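You operate a simulated robot arm through the tools that you are given. There is no shell and no other tool.

You run a simulated robot arm. Do the job below in one go: nothing can be reset, and whatever is moved stays where it is left.

Task
Set a batch of 20 grippers, load it, zero the counter and run it out.

Only the result counts: the job must be done as asked and must still hold three seconds after the hand-in. Knocking over, shifting, dropping, spilling or breaking anything else fails it.

Robot
A 7-joint arm with a two-finger parallel gripper, fixed in place. Base frame: the origin is at the foot of the arm, x ahead of it, y to its left, z up. Lengths are in cm, angles in rad, forces in N, time in s.
Its first joint turns from -2.304 to 2.304 rad. Payload 3.91 kg.
The TCP is the grasp point between the finger pads, 3 cm short of the fingertips. In the tool frame z runs along the fingers and y along their closing line. Largest opening 11 cm; finger width 2, thickness 1; the body of the gripper, 4.8 by 11.2 cm, starts 5.5 cm behind the TCP.
Orientation is told as [roll, pitch, yaw] about the base's x, y, z axes, in that order, counted from this pose: with the fingers straight down and closing along the base's y, the tool's x points along the base's -x, its y along +y and its z along -z.

Tools
- The arm moves only by the tool send_rows. Its argument "commands" is text: rows parted by semicolons, each of 7 numbers parted by spaces: the finger opening in cm, from 0 to 11, then the shift along the tool's x, y, z in units of 50 mm (1.0 is 50 mm), then the turn, a rotation vector about the tool's x, y, z in units of 4 degrees (1.0 is 4 degrees). In form: hand dx dy dz ax ay az; .... A call has 1 to 20 rows; each row shifts and turns the commanded pose from where the row before left it, along the tool's axes as they then stand. A call with a number of a shift or a turn outside -1 to 1 is refused whole. Each row takes 0.2 s and may step no farther than 5 cm and 0.15 rad from the row before; otherwise, or with a gripper value out of range, the whole call is refused. Where a pose cannot be reached the arm comes as near as it can. A force on the tool above 40 N (or 10 N above the force at the start of the call, whichever is more), or a blocked arm, ends the call early, and 0.2 s more pass. Each finger travels about 10.8 cm/s and halts on what it meets, pressing with about 27 N; the grip force reading is that of the motor and also rises with nothing between the fingers. The clock runs only during rows and for 0.2 s after the last one: add rows that do not move to give the fingers time. It gives the time, the measured TCP pose, the force on the tool (base axes), the opening and the grip force at its end, in the units of the frame above (readings bear some noise), with the torque about the TCP (base axes, N m) and any sound that the robot's microphone picked up.
- Cameras (640 x 400 px; columns grow to the right, rows downward): "scene" is fixed at [21.45, 65.85, 174.05]; the picture's right is [-0.81, -0.59, 0.00], its down [-0.45, 0.62, -0.64] and it looks along [0.38, -0.52, -0.77] (base axes); focal length 226 px, centre (320, 200). "wrist" rides on the gripper at [7.3, 1.7, -10.3] in the tool frame; the picture's right is [-0.23, 0.97, 0.00], its down [-0.76, -0.18, -0.62] and it looks along [-0.61, -0.14, 0.78] (tool axes); focal length 222 px, centre (320, 200). There is no depth. A picture from a camera that has moved, and an enlarged one, comes with that camera's place and axes in the base frame and with its lens. The place of the scene camera against the robot may be out by one fixed shift of up to 1.2 cm in any direction.
- snapshot(camera): a new picture of that camera. No time passes.
- inspect(camera, box): a new picture of the part [left, top, right, bottom] of that camera's present view, enlarged. No time passes.
- close_job(): hands the job in; it is judged then, once.

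Places have to be worked out from the pictures, the camera data and where the tool is seen. Open the gripper and draw the arm clear of the work before you hand the job in, unless the task says otherwise.

The tools are called after "Request:" as a command line: name --argument value ..., lists and objects as JSON in quotes. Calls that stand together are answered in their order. send_rows: Moves the arm, as the interface text tells. Its arguments: {"type":"object","properties":{"commands":{"type":"string"}},"required":["commands"]} The other tools are called the same way: snapshot (camera) takes a picture; inspect (camera, box) takes an enlarged picture of a part of a camera's view; close_job () hands the job in.

At the start:

```text
time: 0.0
position: [34.66, 28.64, 146.06]
tool_rot: [0.0, 0.002, -0.001]
ft_force: [0.1, -0.6, -1.2]
torque: [-0.03, 0.02, -0.01]
gripper_width: 11.02
finger_force: 0.0
```

scene: 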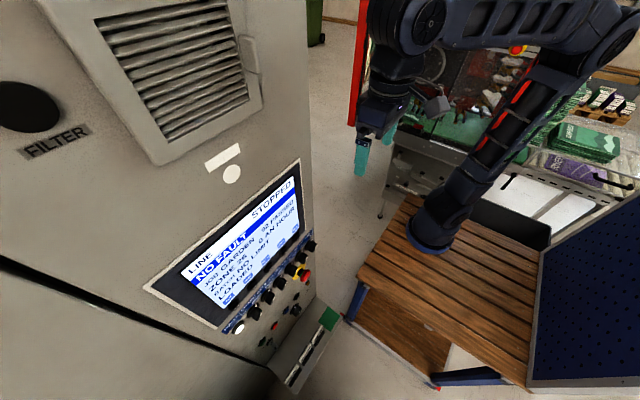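
wrist: 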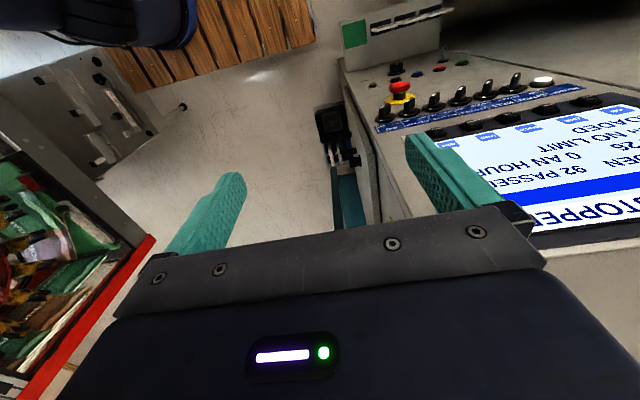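

I start by taking enlarged looks at the control panel to read the screen and the buttons.

Request:
inspect --camera "scene" --box '[140, 160, 350, 400]'

Request:
inspect --camera "wrist" --box '[320, 0, 640, 240]'

Request:
inspect --camera "scene" --box '[220, 230, 350, 390]'

```text
1.67 times, centred on (245, 280) of scene
camera zoom: at [21.45, 65.85, 174.05], right [-0.81, -0.59, 0.0], down [-0.45, 0.62, -0.64], along [0.38, -0.52, -0.77], focal length 376 px, centre (445, 67)
```

zoom: 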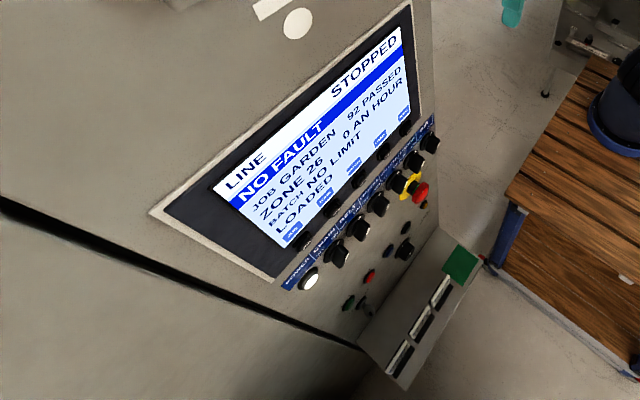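

```text
1.67 times, centred on (480, 120) of wrist
camera zoom: at [27.27, 30.26, 156.53], right [0.23, 0.97, 0.0], down [0.76, -0.18, 0.62], along [0.61, -0.14, -0.78], focal length 370 px, centre (53, 333)
```

zoom: 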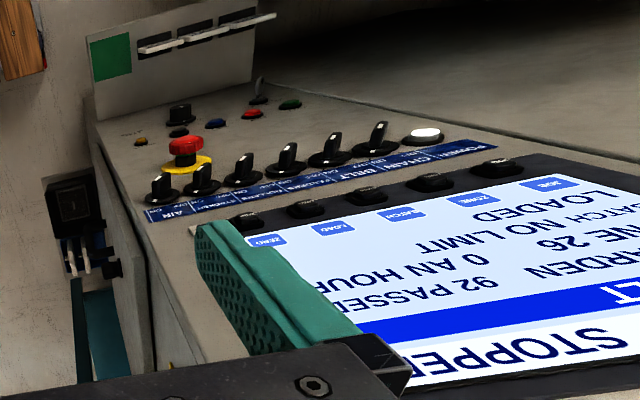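

```text
2.50 times, centred on (285, 310) of scene
camera zoom: at [21.45, 65.85, 174.05], right [-0.81, -0.59, 0.0], down [-0.45, 0.62, -0.64], along [0.38, -0.52, -0.77], focal length 565 px, centre (408, -75)
```

zoom: 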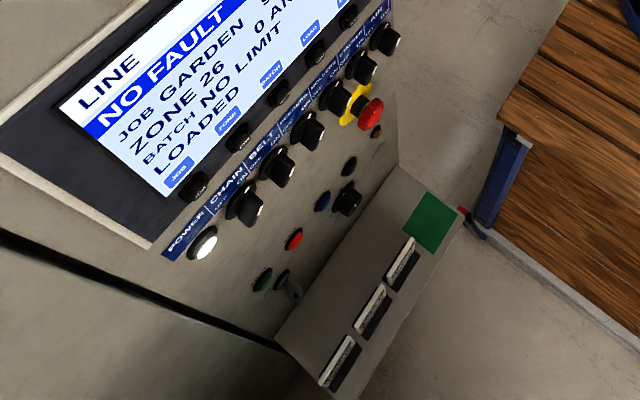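

The panel seems to lie near x≈45, facing the robot (-x), with the knob row near z≈110. I zoom further to read labels and placards.

Request:
inspect --camera "wrist" --box '[370, 60, 530, 160]'

Request:
inspect --camera "wrist" --box '[480, 60, 640, 160]'

Request:
inspect --camera "wrist" --box '[330, 0, 490, 100]'

Request:
inspect --camera "scene" --box '[170, 170, 320, 300]'

Request:
inspect --camera "scene" --box '[225, 290, 345, 365]'

Request:
inspect --camera "scene" --box '[280, 290, 360, 390]'

Request:
inspect --camera "scene" --box '[380, 40, 640, 230]'

```text
4.00 times, centred on (450, 110) of wrist
camera zoom: at [27.27, 30.26, 156.53], right [0.23, 0.97, 0.0], down [0.76, -0.18, 0.62], along [0.61, -0.14, -0.78], focal length 888 px, centre (-200, 560)
```

zoom: 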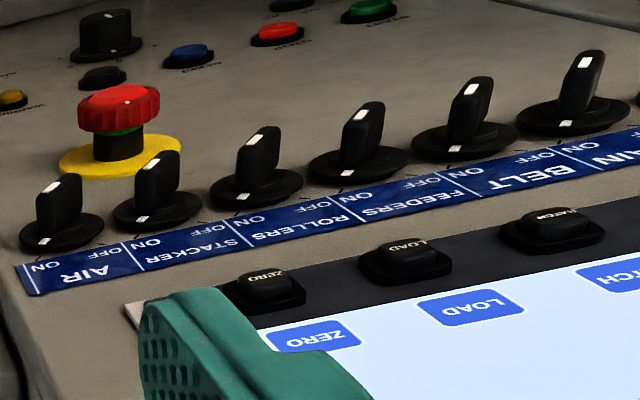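

```text
4.00 times, centred on (560, 110) of wrist
camera zoom: at [27.27, 30.26, 156.53], right [0.23, 0.97, 0.0], down [0.76, -0.18, 0.62], along [0.61, -0.14, -0.78], focal length 888 px, centre (-640, 560)
```

zoom: 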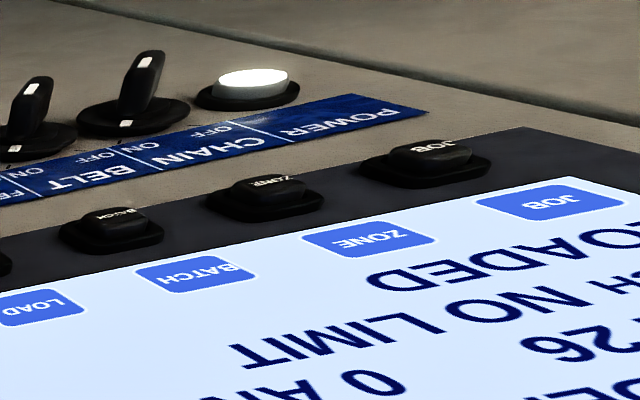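

```text
4.00 times, centred on (410, 50) of wrist
camera zoom: at [27.27, 30.26, 156.53], right [0.23, 0.97, 0.0], down [0.76, -0.18, 0.62], along [0.61, -0.14, -0.78], focal length 888 px, centre (-40, 800)
```

zoom: 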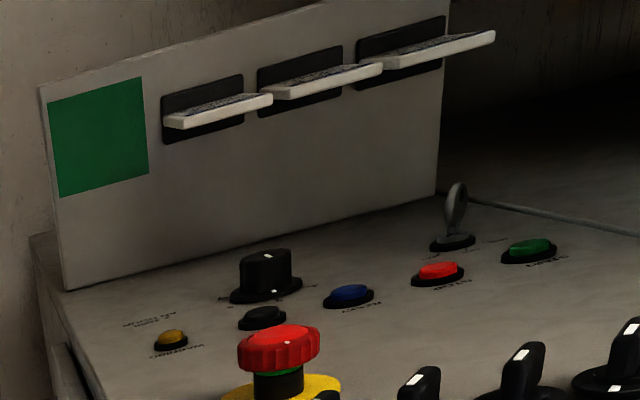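

```text
3.08 times, centred on (245, 235) of scene
camera zoom: at [21.45, 65.85, 174.05], right [-0.81, -0.59, 0.0], down [-0.45, 0.62, -0.64], along [0.38, -0.52, -0.77], focal length 695 px, centre (551, 92)
```

zoom: 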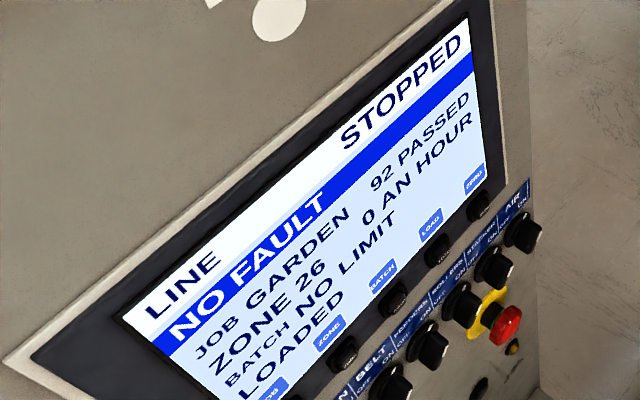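

```text
5.33 times, centred on (285, 328) of scene
camera zoom: at [21.45, 65.85, 174.05], right [-0.81, -0.59, 0.0], down [-0.45, 0.62, -0.64], along [0.38, -0.52, -0.77], focal length 1205 px, centre (507, -480)
```

zoom: 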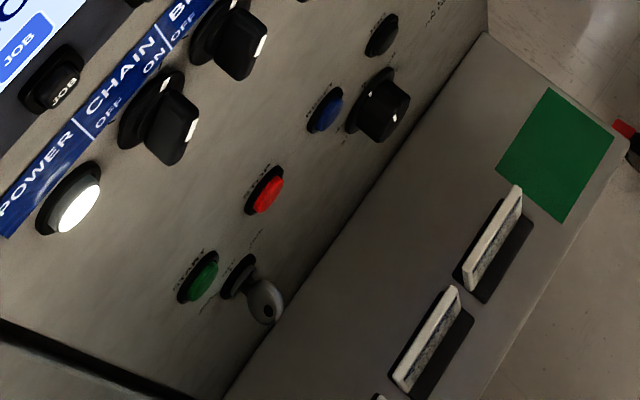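

```text
4.00 times, centred on (320, 340) of scene
camera zoom: at [21.45, 65.85, 174.05], right [-0.81, -0.59, 0.0], down [-0.45, 0.62, -0.64], along [0.38, -0.52, -0.77], focal length 904 px, centre (320, -360)
```

zoom: 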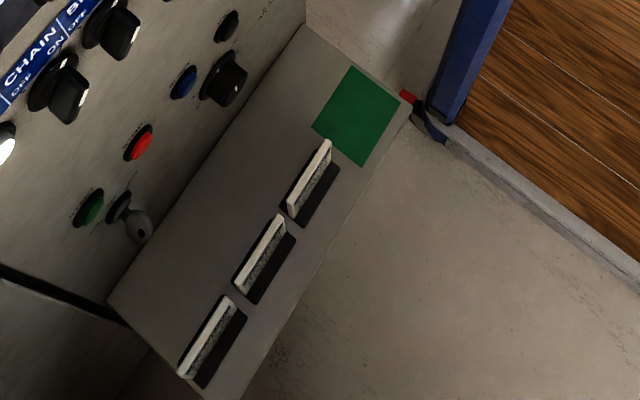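

```text
2.11 times, centred on (510, 135) of scene
camera zoom: at [21.45, 65.85, 174.05], right [-0.81, -0.59, 0.0], down [-0.45, 0.62, -0.64], along [0.38, -0.52, -0.77], focal length 476 px, centre (-80, 337)
```

zoom: 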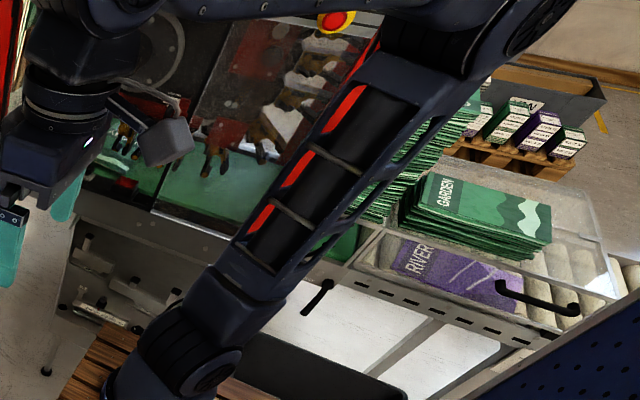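

The panel holds soft keys (JOB, ZONE, BATCH, LOAD, ZERO), selector knobs (CHAIN, BELT, FEEDERS, ROLLERS, STACKER, AIR), an e-stop, and START/STOP/RESET buttons below. I pitch the wrist and back off so that the wrist camera looks straight at the panel.

Request:
send_rows --commands "11 0.3 0 0 0 -1 0;11 0.3 0 0 0 -1 0;11 0.3 0 0 0 -1 0;11 0.3 0 0 0 -1 0;11 0.3 0 0 0 -1 0;11 0.3 0 0 0 -1 0;11 0.3 0 0 0 -1 0;11 0.3 0 0 0 -1 0;11 0.3 0 0 0 -1 0;11 0.3 0 0 0 -1 0;11 0.3 0 0 0 -1 0;11 0.3 0 0 0 -1 0;11 0.3 0 0 0 -1 0"

Request:
snapshot --camera "wrist"

Request:
snapshot --camera "scene"

```text
time: 2.8
position: [17.45, 28.5, 138.24]
tool_rot: [0.001, -0.907, -0.001]
ft_force: [-0.1, -0.1, 0.1]
torque: [-0.03, 0.02, 0.0]
gripper_width: 10.99
finger_force: 0.1
```

```text
taken
camera wrist: at [4.73, 30.22, 139.11], right [0.14, 0.97, 0.18], down [-0.02, -0.18, 0.98], along [0.99, -0.14, 0.0], focal length 222 px, centre (320, 200)
```

wrist: 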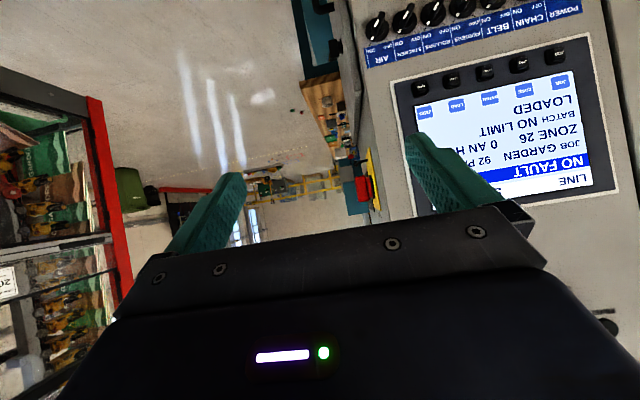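

```text
taken
```

scene: 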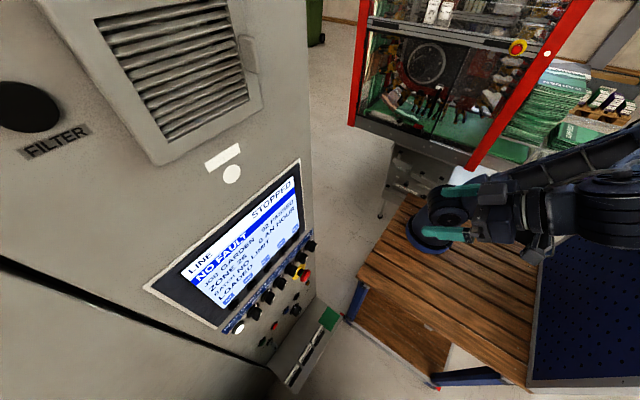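

The arm is clear and the panel is visible upside-down. I move sideways (+y) and down so the full panel, including the lower buttons, comes into view.

Request:
send_rows --commands "11 0.433 0.55 0.34 0 0 0;11 0.433 0.55 0.34 0 0 0;11 0.433 0.55 0.34 0 0 0;11 0.433 0.55 0.34 0 0 0;11 0.433 0.55 0.34 0 0 0;11 0.433 0.55 0.34 0 0 0;11 0.433 0.55 0.34 0 0 0;11 0.433 0.55 0.34 0 0 0"

Request:
snapshot --camera "wrist"

Request:
snapshot --camera "scene"

```text
time: 4.5
position: [21.3, 48.08, 119.93]
tool_rot: [0.069, -0.741, -0.051]
ft_force: [-0.4, 0.7, 0.1]
torque: [0.01, -0.04, 0.0]
gripper_width: 10.99
finger_force: 0.0
stopped in row 8: the arm was blocked; the commanded pose is now the measured one
```

```text
taken
camera wrist: at [8.9, 49.64, 122.77], right [0.17, 0.96, 0.2], down [0.14, -0.23, 0.96], along [0.98, -0.14, -0.17], focal length 222 px, centre (320, 200)
```

wrist: 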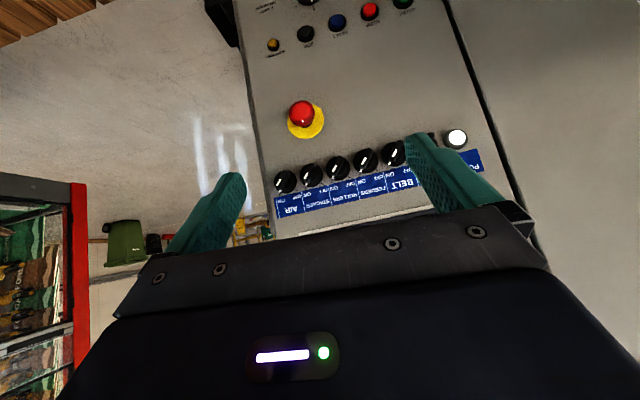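

```text
taken
```

scene: 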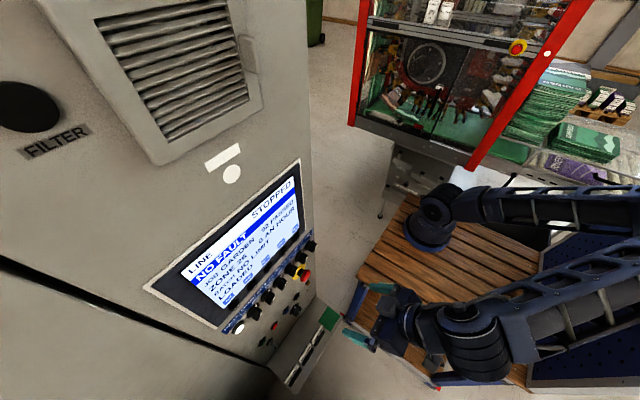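

The arm is near its folded limit here, but the view is good. I zoom in on labels now.

Request:
inspect --camera "wrist" --box '[240, 0, 420, 60]'

Request:
inspect --camera "wrist" --box '[260, 120, 420, 220]'

Request:
inspect --camera "wrist" --box '[320, 0, 420, 60]'

Request:
inspect --camera "wrist" --box '[240, 0, 340, 60]'

Request:
inspect --camera "scene" --box '[360, 0, 640, 175]'

```text
3.56 times, centred on (330, 30) of wrist
camera zoom: at [8.9, 49.64, 122.77], right [0.17, 0.96, 0.2], down [0.14, -0.23, 0.96], along [0.98, -0.14, -0.17], focal length 790 px, centre (284, 804)
```

zoom: 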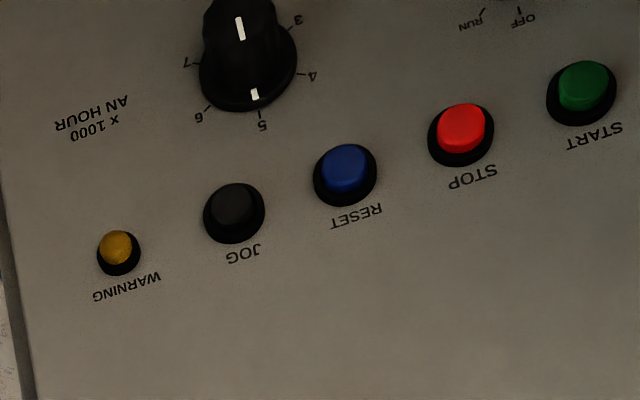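

```text
4.00 times, centred on (340, 170) of wrist
camera zoom: at [8.9, 49.64, 122.77], right [0.17, 0.96, 0.2], down [0.14, -0.23, 0.96], along [0.98, -0.14, -0.17], focal length 888 px, centre (240, 320)
```

zoom: 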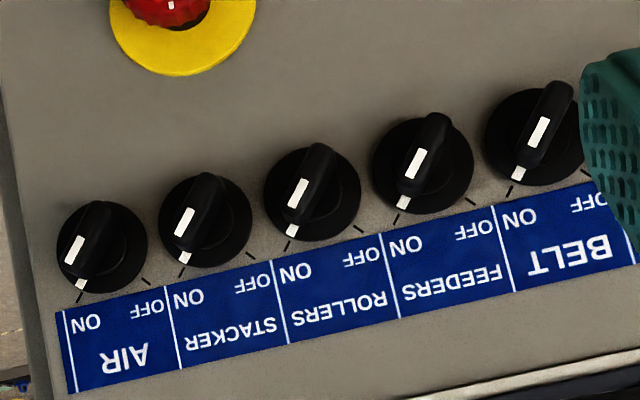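

```text
6.40 times, centred on (370, 30) of wrist
camera zoom: at [8.9, 49.64, 122.77], right [0.17, 0.96, 0.2], down [0.14, -0.23, 0.96], along [0.98, -0.14, -0.17], focal length 1422 px, centre (0, 1288)
```

zoom: 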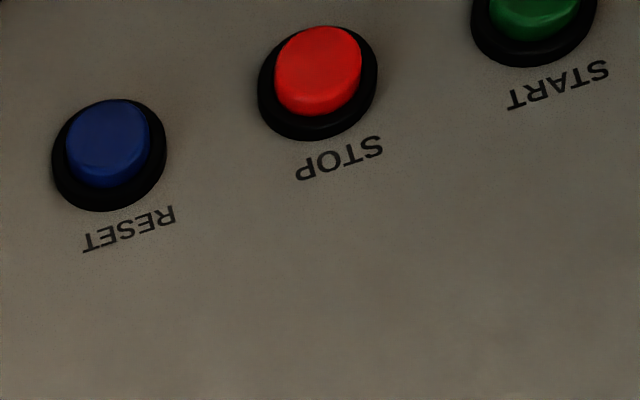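

```text
6.40 times, centred on (290, 30) of wrist
camera zoom: at [8.9, 49.64, 122.77], right [0.17, 0.96, 0.2], down [0.14, -0.23, 0.96], along [0.98, -0.14, -0.17], focal length 1422 px, centre (512, 1288)
```

zoom: 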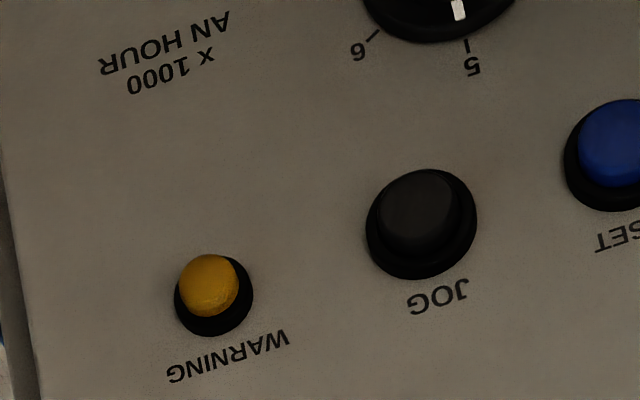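

```text
2.29 times, centred on (500, 88) of scene
camera zoom: at [21.45, 65.85, 174.05], right [-0.81, -0.59, 0.0], down [-0.45, 0.62, -0.64], along [0.38, -0.52, -0.77], focal length 516 px, centre (-91, 457)
```

zoom: 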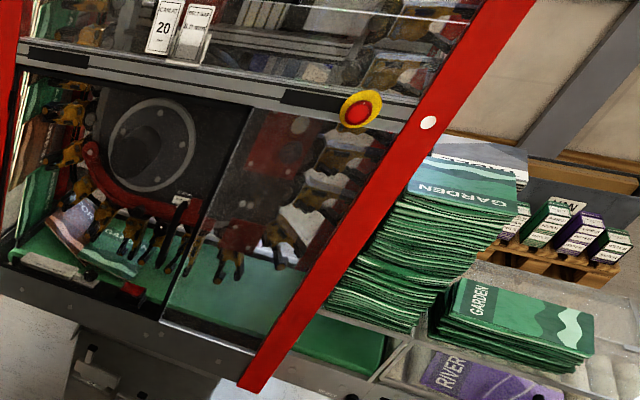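

There is a sign with "20" and another one on the red machine. I zoom in to read them.

Request:
inspect --camera "scene" --box '[415, 0, 465, 30]'

Request:
inspect --camera "scene" --box '[360, 0, 520, 100]'

Request:
inspect --camera "scene" --box '[355, 80, 515, 180]'

Request:
inspect --camera "scene" --box '[500, 50, 640, 180]'

Request:
inspect --camera "wrist" --box '[0, 160, 140, 400]'

Request:
inspect --camera "wrist" --box '[290, 0, 400, 30]'

```text
12.80 times, centred on (440, 15) of scene
camera zoom: at [21.45, 65.85, 174.05], right [-0.81, -0.59, 0.0], down [-0.45, 0.62, -0.64], along [0.38, -0.52, -0.77], focal length 2891 px, centre (-1216, 2568)
```

zoom: 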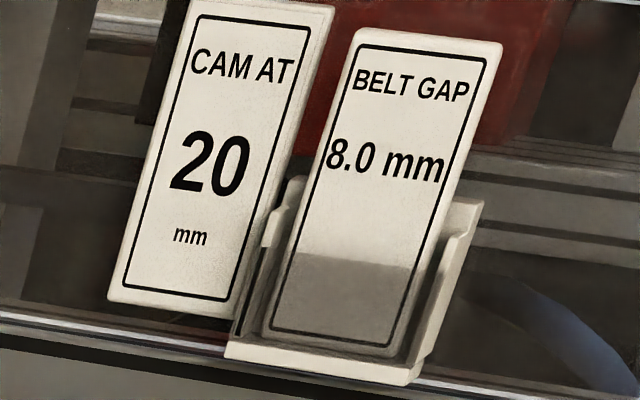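

```text
4.00 times, centred on (440, 50) of scene
camera zoom: at [21.45, 65.85, 174.05], right [-0.81, -0.59, 0.0], down [-0.45, 0.62, -0.64], along [0.38, -0.52, -0.77], focal length 904 px, centre (-160, 800)
```

zoom: 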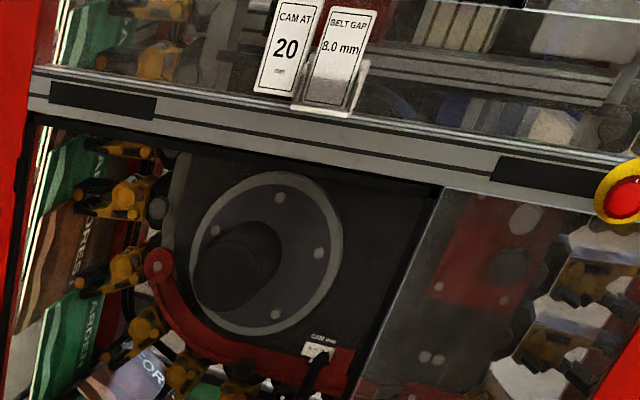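

```text
4.00 times, centred on (435, 130) of scene
camera zoom: at [21.45, 65.85, 174.05], right [-0.81, -0.59, 0.0], down [-0.45, 0.62, -0.64], along [0.38, -0.52, -0.77], focal length 904 px, centre (-140, 480)
```

zoom: 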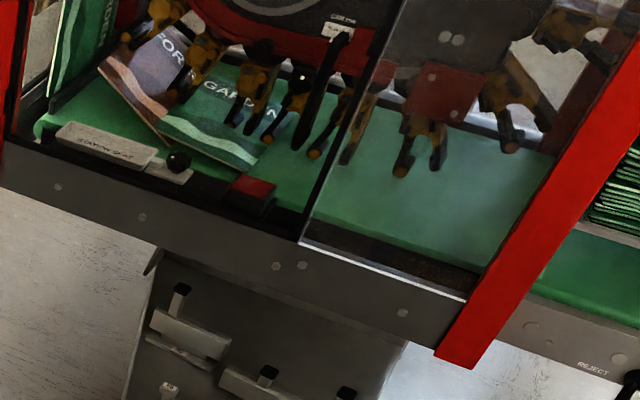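

```text
3.08 times, centred on (570, 115) of scene
camera zoom: at [21.45, 65.85, 174.05], right [-0.81, -0.59, 0.0], down [-0.45, 0.62, -0.64], along [0.38, -0.52, -0.77], focal length 695 px, centre (-449, 462)
```

zoom: 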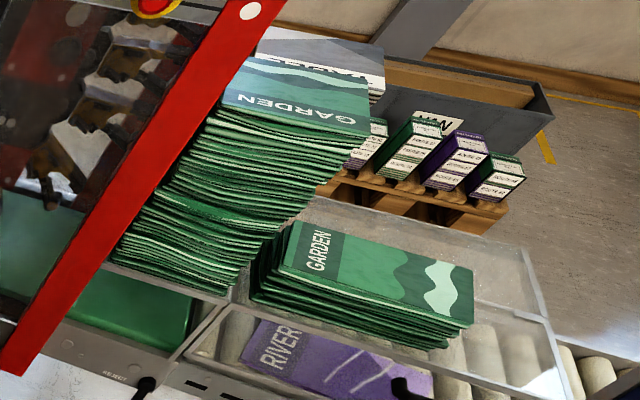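

```text
1.67 times, centred on (70, 280) of wrist
camera zoom: at [8.9, 49.64, 122.77], right [0.17, 0.96, 0.2], down [0.14, -0.23, 0.96], along [0.98, -0.14, -0.17], focal length 370 px, centre (737, 67)
```

zoom: 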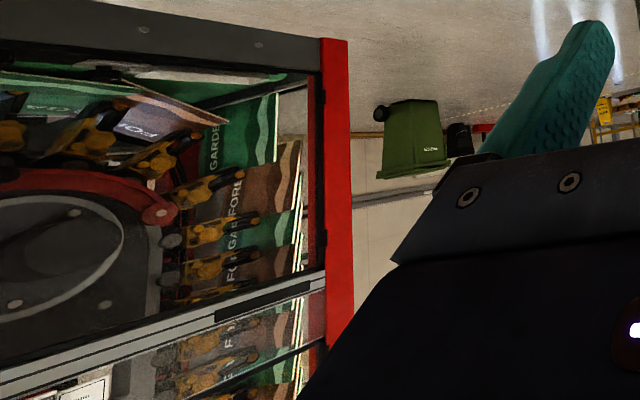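

```text
5.82 times, centred on (345, 15) of wrist
camera zoom: at [8.9, 49.64, 122.77], right [0.17, 0.96, 0.2], down [0.14, -0.23, 0.96], along [0.98, -0.14, -0.17], focal length 1292 px, centre (174, 1276)
```

zoom: 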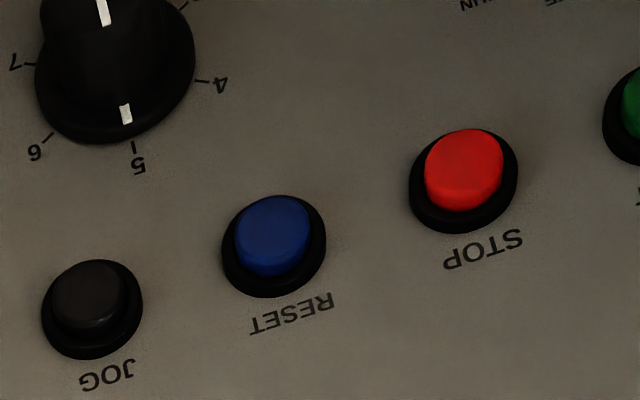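

This is a product line with a gripper chain; the knobs read ON and the screen shows BATCH NO LIMIT, 92 PASSED, so the job is BATCH → 20, LOAD, ZERO, START. I tilt the camera down to check the key switch and cards.

Request:
send_rows --commands "11 0 0 0 0 1 0;11 0 0 0 0 1 0;11 0 0 0 0 1 0;11 0 0 0 0 1 0;11 0 0 0 0 1 0"

Request:
snapshot --camera "wrist"

Request:
inspect --camera "wrist" --box '[260, 0, 420, 100]'

```text
time: 5.7
position: [19.02, 48.41, 119.66]
tool_rot: [0.042, -0.426, -0.017]
ft_force: [-0.1, 0.4, -0.4]
torque: [-0.02, -0.04, 0.03]
gripper_width: 10.99
finger_force: 0.1
```

```text
taken
camera wrist: at [8.07, 49.92, 126.28], right [0.21, 0.97, 0.13], down [0.44, -0.21, 0.87], along [0.88, -0.12, -0.47], focal length 222 px, centre (320, 200)
```

wrist: 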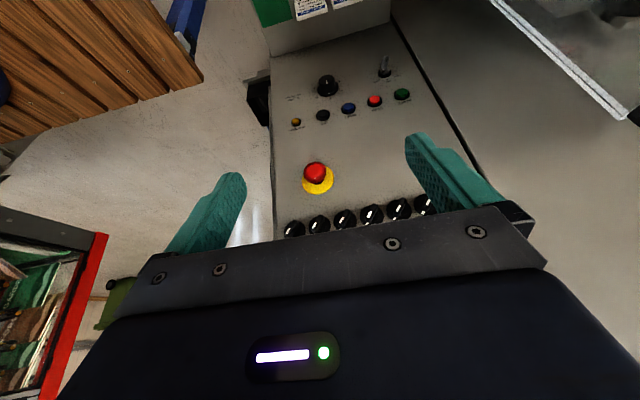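

```text
4.00 times, centred on (340, 50) of wrist
camera zoom: at [8.07, 49.92, 126.28], right [0.21, 0.97, 0.13], down [0.44, -0.21, 0.87], along [0.88, -0.12, -0.47], focal length 888 px, centre (240, 800)
```

zoom: 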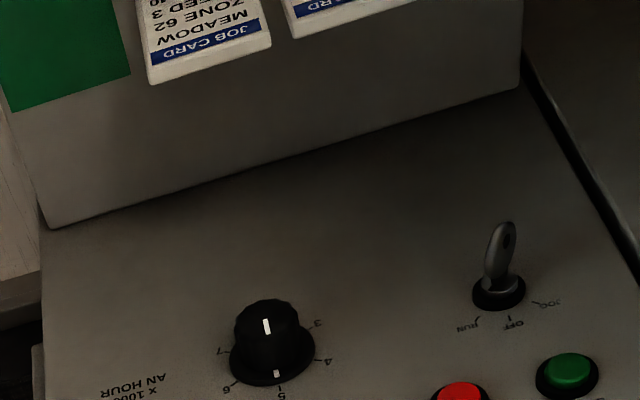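

The cards are JOB CARDs, and the key switch has JOG/OFF/RUN. I tilt further down to read the cards and zoom on the key.

Request:
send_rows --commands "11 0 0 0 0 1 0;11 0 0 0 0 1 0;11 0 0 0 0 1 0;11 0 0 0 0 1 0;11 0 0 0 0 1 0"

Request:
snapshot --camera "wrist"

Request:
inspect --camera "wrist" --box '[260, 0, 420, 100]'

Request:
inspect --camera "wrist" --box '[370, 80, 450, 140]'

```text
time: 6.9
position: [18.99, 48.65, 119.86]
tool_rot: [0.041, -0.077, -0.001]
ft_force: [-0.5, -0.4, 0.3]
torque: [-0.02, -0.03, -0.01]
gripper_width: 10.99
finger_force: 0.0
```

```text
taken
camera wrist: at [10.87, 49.83, 129.72], right [0.23, 0.97, 0.06], down [0.71, -0.2, 0.67], along [0.66, -0.11, -0.74], focal length 222 px, centre (320, 200)
```

wrist: 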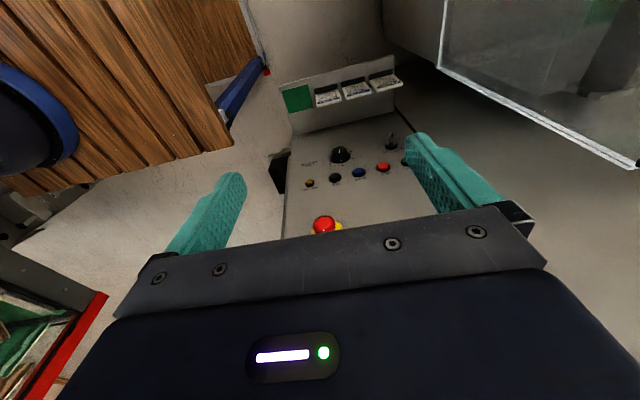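

```text
4.00 times, centred on (340, 50) of wrist
camera zoom: at [10.87, 49.83, 129.72], right [0.23, 0.97, 0.06], down [0.71, -0.2, 0.67], along [0.66, -0.11, -0.74], focal length 888 px, centre (240, 800)
```

zoom: 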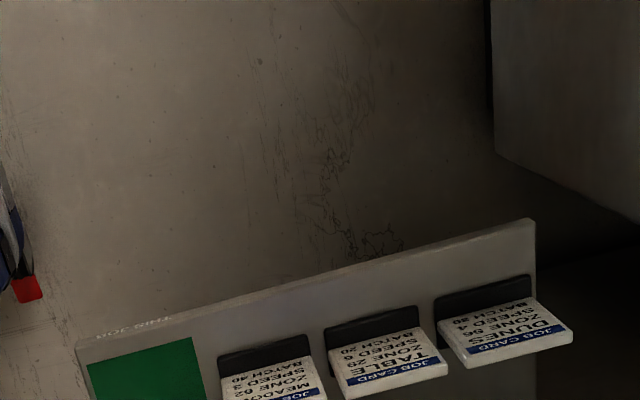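

```text
6.67 times, centred on (410, 110) of wrist
camera zoom: at [10.87, 49.83, 129.72], right [0.23, 0.97, 0.06], down [0.71, -0.2, 0.67], along [0.66, -0.11, -0.74], focal length 1481 px, centre (-280, 800)
```

zoom: 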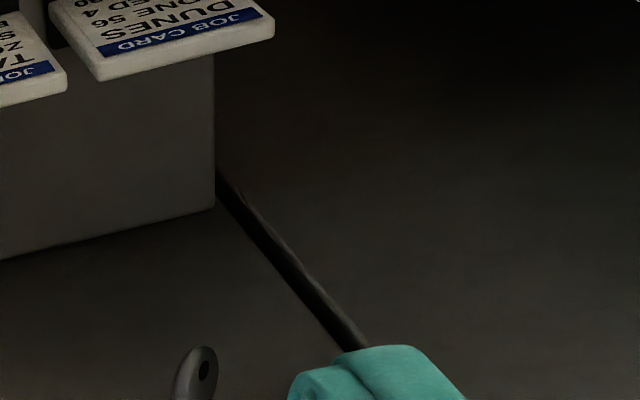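

Request:
inspect --camera "wrist" --box '[280, 60, 410, 140]'

Request:
inspect --camera "wrist" --box '[300, 120, 420, 195]'

Request:
inspect --camera "wrist" --box '[360, 115, 420, 185]'

```text
4.92 times, centred on (345, 100) of wrist
camera zoom: at [10.87, 49.83, 129.72], right [0.23, 0.97, 0.06], down [0.71, -0.2, 0.67], along [0.66, -0.11, -0.74], focal length 1094 px, centre (197, 692)
```

zoom: 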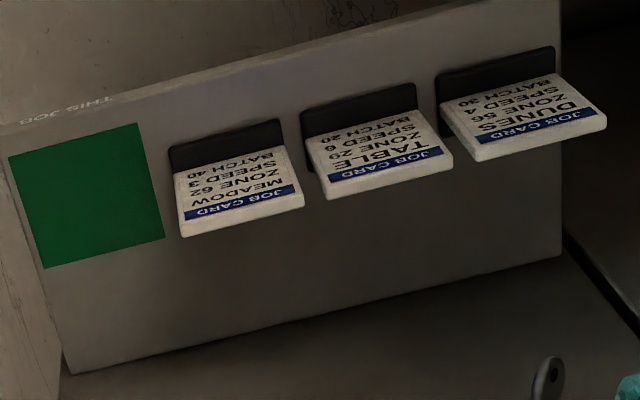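

```text
5.33 times, centred on (360, 158) of wrist
camera zoom: at [10.87, 49.83, 129.72], right [0.23, 0.97, 0.06], down [0.71, -0.2, 0.67], along [0.66, -0.11, -0.74], focal length 1185 px, centre (107, 427)
```

zoom: 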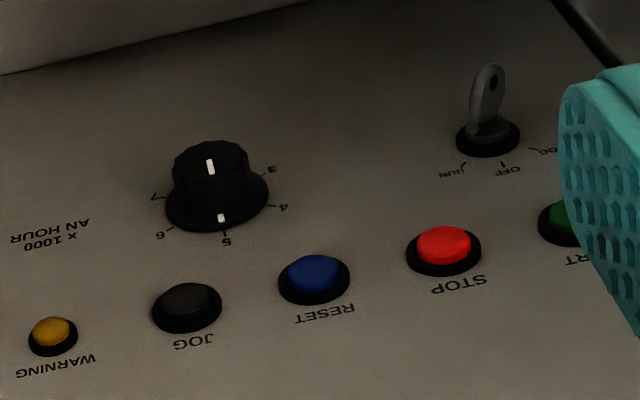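

```text
5.71 times, centred on (390, 150) of wrist
camera zoom: at [10.87, 49.83, 129.72], right [0.23, 0.97, 0.06], down [0.71, -0.2, 0.67], along [0.66, -0.11, -0.74], focal length 1269 px, centre (-80, 486)
```

zoom: 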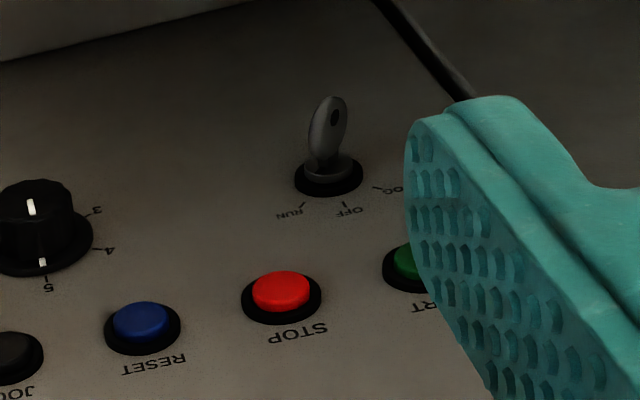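

The job cards (MEADOW, TABLE, DUNES) belong to other jobs; the task only needs the batch number. I zoom more on the key switch to determine its position.

Request:
inspect --camera "wrist" --box '[376, 128, 408, 156]'

Request:
inspect --camera "scene" --box '[260, 330, 290, 360]'

Request:
inspect --camera "scene" --box '[230, 240, 320, 340]'

```text
14.29 times, centred on (392, 142) of wrist
camera zoom: at [10.87, 49.83, 129.72], right [0.23, 0.97, 0.06], down [0.71, -0.2, 0.67], along [0.66, -0.11, -0.74], focal length 3173 px, centre (-709, 1029)
```

zoom: 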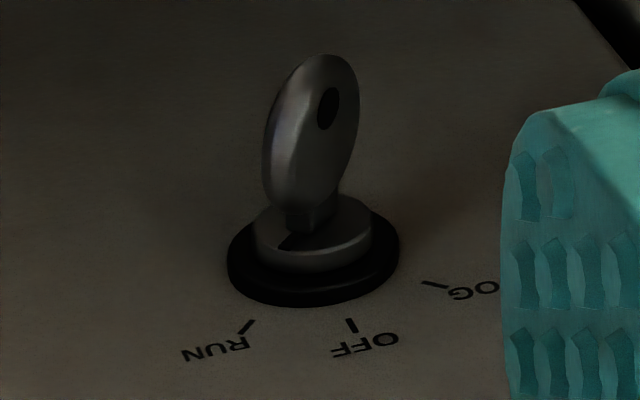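

```text
13.33 times, centred on (275, 345) of scene
camera zoom: at [21.45, 65.85, 174.05], right [-0.81, -0.59, 0.0], down [-0.45, 0.62, -0.64], along [0.38, -0.52, -0.77], focal length 3012 px, centre (920, -1733)
```

zoom: 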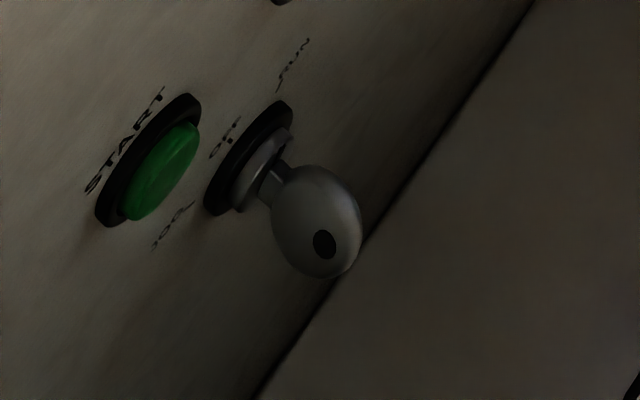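

```text
4.00 times, centred on (275, 290) of scene
camera zoom: at [21.45, 65.85, 174.05], right [-0.81, -0.59, 0.0], down [-0.45, 0.62, -0.64], along [0.38, -0.52, -0.77], focal length 904 px, centre (500, -160)
```

zoom: 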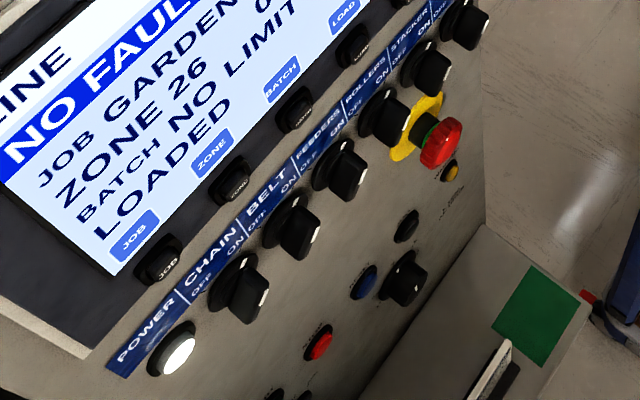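

The key's slot mark points at RUN and all visible knobs point at ON, so I don't need to touch those. I work out the keys at about BATCH (44.0, 54.6, 123.6), LOAD (44.0, 49.6, 123.6), ZERO (44.1, 44.7, 123.6), START (44.5, 66.6, 85.1). I move forward to leave the folded limit first.

Request:
send_rows --commands "11 -0.8 0 0 0 0 0;11 -0.8 0 0 0 0 0;11 -0.8 0 0 0 0 0"

Request:
snapshot --camera "scene"

```text
time: 7.7
position: [30.85, 48.67, 120.69]
tool_rot: [0.039, -0.076, -0.002]
ft_force: [-0.6, -0.3, 0.5]
torque: [0.03, -0.06, -0.01]
gripper_width: 10.98
finger_force: 0.0
```

```text
taken
```

scene: 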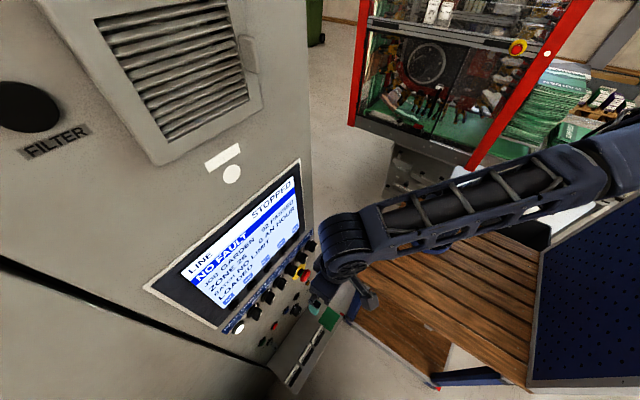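

Tracking is good at (30.9, 48.7, 120.7). I close the fingers and pitch the tool towards the panel, shifting slowly towards the BATCH column.

Request:
send_rows --commands "0 0 0.06 0 0.56 -0.8 0;0 0 0.06 0 0 -1 0;0 0 0.06 0 0 -1 0;0 0 0.06 0 0 -1 0;0 0 0.06 0 0 -1 0;0 0 0.06 0 0 -1 0;0 0 0.06 0 0 -1 0;0 0 0.06 0 0 -1 0;0 0 0.06 0 0 -1 0;0 0 0.06 0 0 -1 0"

Request:
snapshot --camera "scene"

```text
time: 9.9
position: [31.11, 51.46, 120.7]
tool_rot: [0.002, -0.762, -0.005]
ft_force: [0.7, -0.9, -0.7]
torque: [-0.01, 0.03, 0.02]
gripper_width: 0.02
finger_force: 26.9
```

```text
taken
```

scene: 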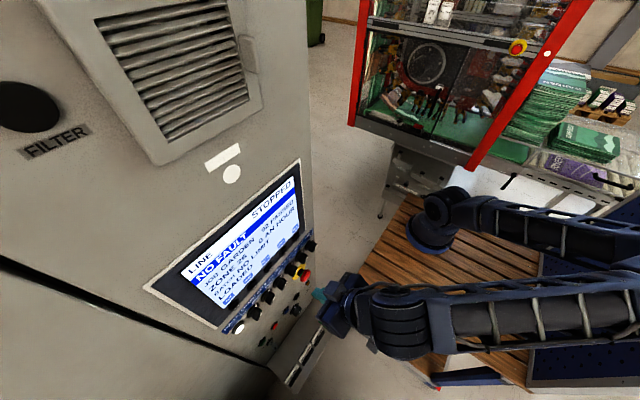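

Good progress with no obstruction. I finish the pitch to horizontal.

Request:
send_rows --commands "0 0 0.054 0 0 -1 0;0 0 0.054 0 0 -1 0;0 0 0.054 0 0 -1 0;0 0 0.054 0 0 -1 0;0 0 0.054 0 0 -1 0;0 0 0.054 0 0 -1 0;0 0 0.054 0 0 -1 0;0 0 0.054 0 0 -1 0;0 0 0.054 0 0 -1 0;0 0 0.054 0 0 -1 0;0 0 0.054 0 0 -1 0;0 0 0.02 0 0 -0.6 0"

Request:
snapshot --camera "scene"

Request:
snapshot --camera "wrist"

```text
time: 11.5
position: [36.59, 50.83, 123.4]
tool_rot: [0.203, -1.056, -0.207]
ft_force: [-0.2, -0.3, -0.3]
torque: [0.02, -0.01, 0.0]
gripper_width: 0.0
finger_force: 26.7
stopped in row 7: the arm was blocked; the commanded pose is now the measured one
```

```text
taken
```

scene: 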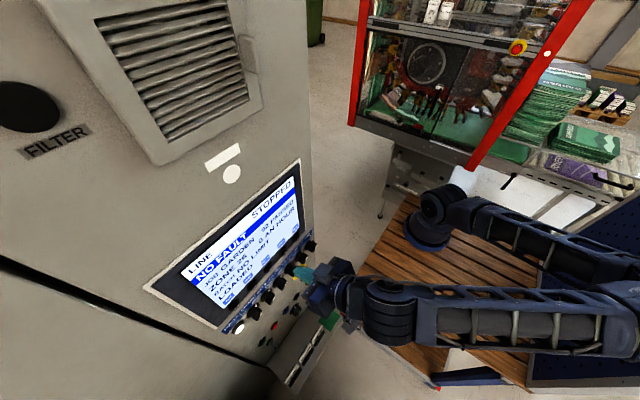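

```text
taken
camera wrist: at [24.07, 52.93, 122.32], right [0.14, 0.95, 0.29], down [-0.18, -0.27, 0.95], along [0.97, -0.19, 0.14], focal length 222 px, centre (320, 200)
```

wrist: 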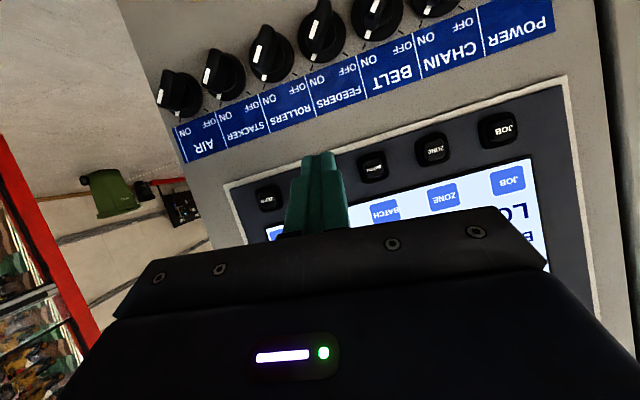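

The arm hit a joint limit at about 60° pitch, so a fully horizontal tool isn't available here. A tool pointing forward and about 35–40° down will do: the front edge of the closed fingertips can press the keys. I level the tool roll and ease the pitch back a little.

Request:
send_rows --commands "0 0 0 0 0 0.9 -0.55;0 0 0 0 0 0.9 -0.55;0 0 0 0 0 0.9 -0.55;0 0 0 0 0 0 0"

Request:
snapshot --camera "wrist"

```text
time: 12.5
position: [34.01, 51.87, 123.34]
tool_rot: [-0.017, -0.901, 0.057]
ft_force: [0.6, -0.5, 0.3]
torque: [-0.02, 0.02, 0.01]
gripper_width: 0.0
finger_force: 27.3
```

```text
taken
camera wrist: at [21.27, 52.89, 124.15], right [0.1, 0.98, 0.17], down [-0.01, -0.17, 0.99], along [1.0, -0.1, -0.01], focal length 222 px, centre (320, 200)
```

wrist: 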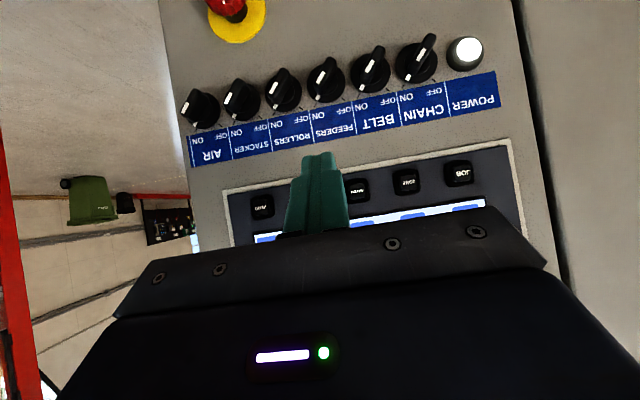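

I zoom on the knobs to verify the CHAIN selector, which looks slightly different from its neighbours.

Request:
inspect --camera "wrist" --box '[300, 20, 500, 140]'

Request:
inspect --camera "wrist" --box '[240, 140, 500, 260]'

```text
3.20 times, centred on (400, 80) of wrist
camera zoom: at [21.27, 52.89, 124.15], right [0.1, 0.98, 0.17], down [-0.01, -0.17, 0.99], along [1.0, -0.1, -0.01], focal length 711 px, centre (64, 584)
```

zoom: 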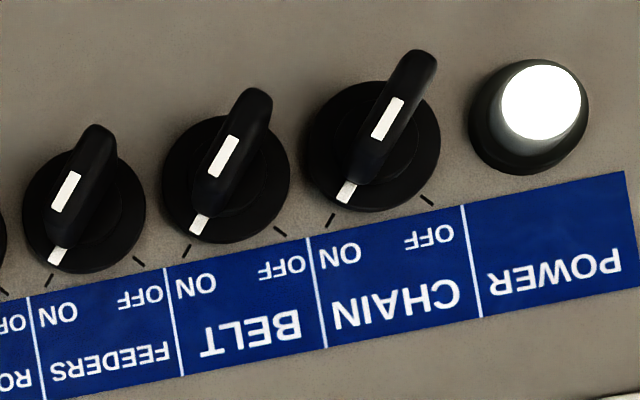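

```text
2.46 times, centred on (370, 200) of wrist
camera zoom: at [21.27, 52.89, 124.15], right [0.1, 0.98, 0.17], down [-0.01, -0.17, 0.99], along [1.0, -0.1, -0.01], focal length 547 px, centre (197, 200)
```

zoom: 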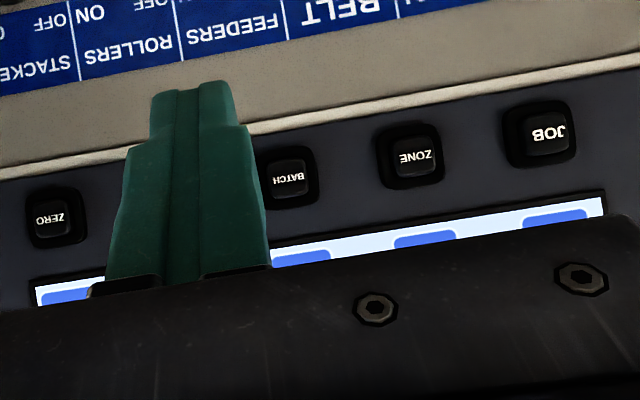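

All selectors are ON. Key x-face is about 44.0, keys near z 123.6 with y: ZERO 44.4, LOAD 49.4, BATCH 54.4. I shift in y and z first to see how well the pose tracks.

Request:
send_rows --commands "0 -0.116 0.249 -0.078 0 0 0;0 -0.116 0.249 -0.078 0 0 0;0 0 0 0 0 0 0"

```text
time: 13.3
position: [34.16, 54.18, 124.76]
tool_rot: [-0.017, -0.9, 0.055]
ft_force: [-0.4, -0.6, -0.1]
torque: [0.01, 0.0, 0.01]
gripper_width: 0.0
finger_force: 27.0
```

Tracking is consistent now; the fingertip's front edge is at about (37.1, 54.3, 123.7). I advance 5.5 cm toward the BATCH key.

Request:
send_rows --commands "0 -0.341 -0.024 0.431 0 0 0;0 -0.341 -0.024 0.431 0 0 0;0 0 0 0 0 0 0"

Request:
snapshot --camera "wrist"

Request:
inspect --camera "scene" --box '[170, 170, 350, 320]'

```text
time: 14.1
position: [39.54, 54.25, 124.56]
tool_rot: [-0.015, -0.9, 0.054]
ft_force: [0.2, -0.1, 0.2]
torque: [0.02, 0.01, -0.03]
gripper_width: 0.0
finger_force: 27.3
```

```text
taken
camera wrist: at [26.8, 55.34, 125.44], right [0.1, 0.98, 0.17], down [-0.01, -0.17, 0.99], along [0.99, -0.1, -0.01], focal length 222 px, centre (320, 200)
```

wrist: 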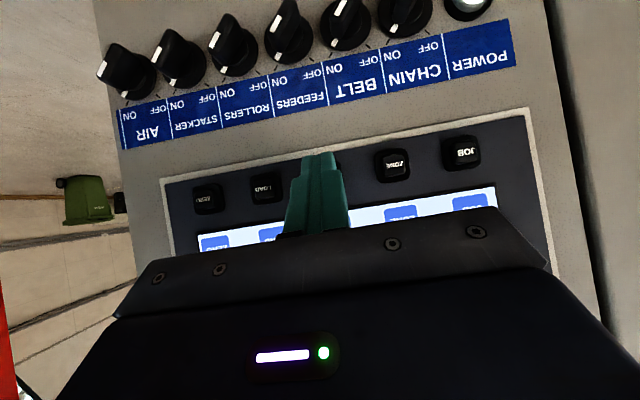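

```text
2.67 times, centred on (260, 245) of scene
camera zoom: at [21.45, 65.85, 174.05], right [-0.81, -0.59, 0.0], down [-0.45, 0.62, -0.64], along [0.38, -0.52, -0.77], focal length 602 px, centre (480, 80)
```

zoom: 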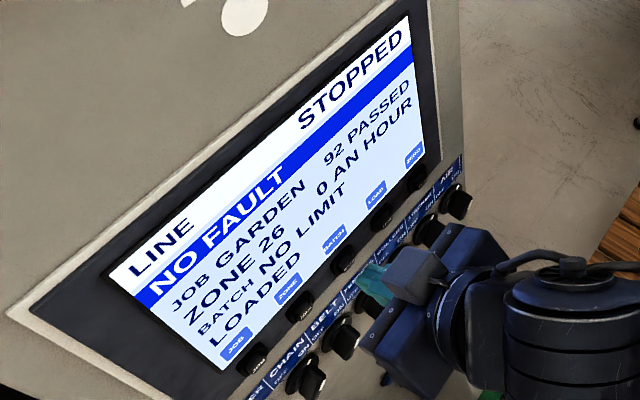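

Alignment is good: the finger covers the BATCH key. I advance in small 0.3 cm steps, watching the force.

Request:
send_rows --commands "0 -0.062 -0.004 0.078 0 0 0;0 -0.062 -0.004 0.078 0 0 0;0 0 0 0 0 0 0"

Request:
send_rows --commands "0 -0.037 -0.003 0.047 0 0 0;0 0 0 0 0 0 0"

Request:
inspect --camera "scene" --box '[170, 170, 350, 320]'

```text
time: 14.9
position: [40.6, 54.15, 124.72]
tool_rot: [-0.014, -0.9, 0.055]
ft_force: [-0.9, 0.0, 0.2]
torque: [0.01, 0.02, 0.0]
gripper_width: 0.0
finger_force: 26.4
```

```text
time: 15.5
position: [40.89, 54.14, 124.7]
tool_rot: [-0.016, -0.901, 0.054]
ft_force: [-2.9, -0.2, -1.7]
torque: [-0.01, 0.06, 0.0]
gripper_width: 0.01
finger_force: 26.7
heard: click
```

```text
2.67 times, centred on (260, 245) of scene
camera zoom: at [21.45, 65.85, 174.05], right [-0.81, -0.59, 0.0], down [-0.45, 0.62, -0.64], along [0.38, -0.52, -0.77], focal length 602 px, centre (480, 80)
```

zoom: 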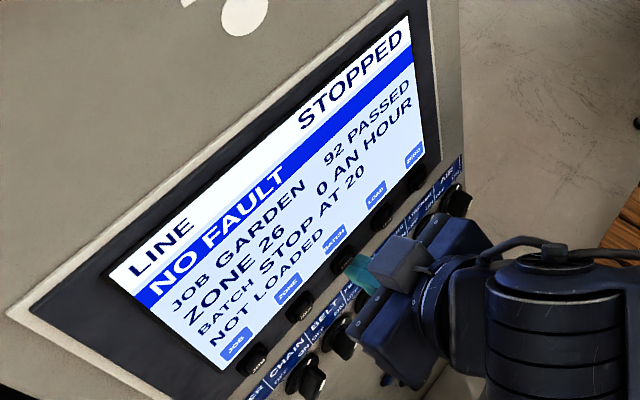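

One press gave a click and the screen reads "BATCH STOP AT 20 / NOT LOADED". I back off 2 cm and shift over to the LOAD key.

Request:
send_rows --commands "0 0.124 0.009 -0.157 0 0 0;0 0.124 0.009 -0.157 0 0 0;0 0.017 -0.485 -0.013 0 0 0;0 0.017 -0.485 -0.013 0 0 0;0 0 0 0 0 0 0"

Request:
snapshot --camera "wrist"

Request:
inspect --camera "scene" --box '[170, 170, 350, 320]'

```text
time: 16.7
position: [38.79, 49.48, 124.81]
tool_rot: [-0.016, -0.901, 0.054]
ft_force: [-0.1, 0.0, -0.1]
torque: [-0.02, 0.03, 0.01]
gripper_width: 0.0
finger_force: 26.7
```

```text
taken
camera wrist: at [26.12, 50.56, 125.59], right [0.1, 0.98, 0.17], down [-0.01, -0.17, 0.99], along [0.99, -0.1, -0.01], focal length 222 px, centre (320, 200)
```

wrist: 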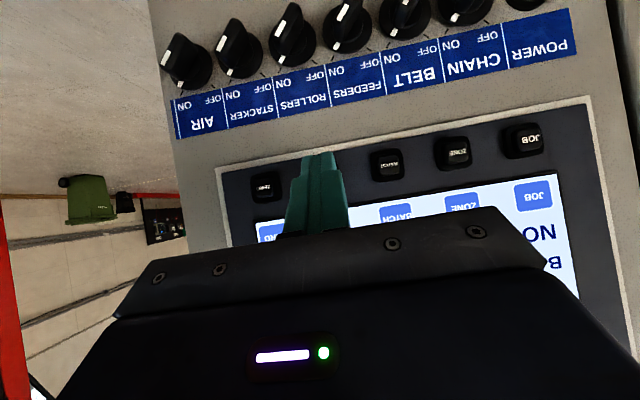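

```text
2.67 times, centred on (260, 245) of scene
camera zoom: at [21.45, 65.85, 174.05], right [-0.81, -0.59, 0.0], down [-0.45, 0.62, -0.64], along [0.38, -0.52, -0.77], focal length 602 px, centre (480, 80)
```

zoom: 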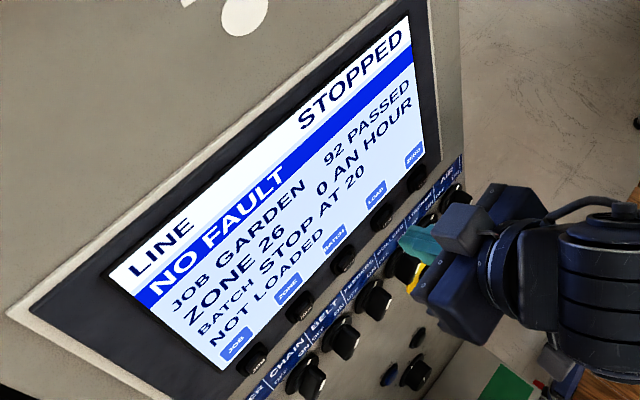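

The finger is aligned with LOAD and the screen is stable at STOP AT 20. I advance to just short of the key, then press.

Request:
send_rows --commands "0 -0.112 -0.008 0.141 0 0 0;0 -0.112 -0.008 0.141 0 0 0;0 0 0 0 0 0 0"

Request:
send_rows --commands "0 -0.041 -0.003 0.052 0 0 0;0 0 0 0 0 0 0"

Request:
inspect --camera "scene" --box '[170, 170, 350, 320]'

```text
time: 17.5
position: [40.65, 49.45, 124.75]
tool_rot: [-0.014, -0.901, 0.053]
ft_force: [-1.0, 0.7, -0.5]
torque: [0.0, 0.05, 0.0]
gripper_width: 0.0
finger_force: 26.4
heard: click
```

```text
time: 18.1
position: [40.96, 49.39, 124.69]
tool_rot: [-0.017, -0.9, 0.056]
ft_force: [-9.2, 1.0, 2.7]
torque: [-0.03, 0.03, 0.01]
gripper_width: 0.0
finger_force: 26.6
```

```text
2.67 times, centred on (260, 245) of scene
camera zoom: at [21.45, 65.85, 174.05], right [-0.81, -0.59, 0.0], down [-0.45, 0.62, -0.64], along [0.38, -0.52, -0.77], focal length 602 px, centre (480, 80)
```

zoom: 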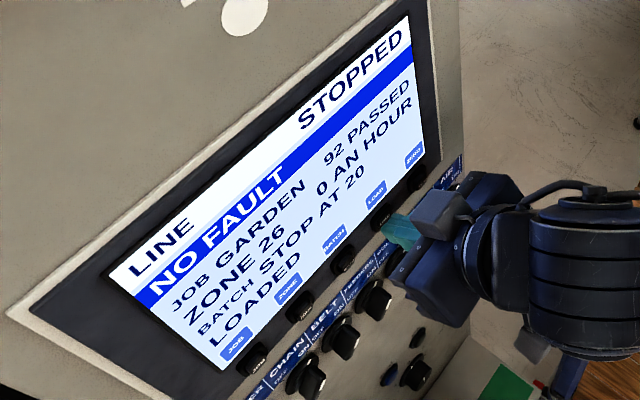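

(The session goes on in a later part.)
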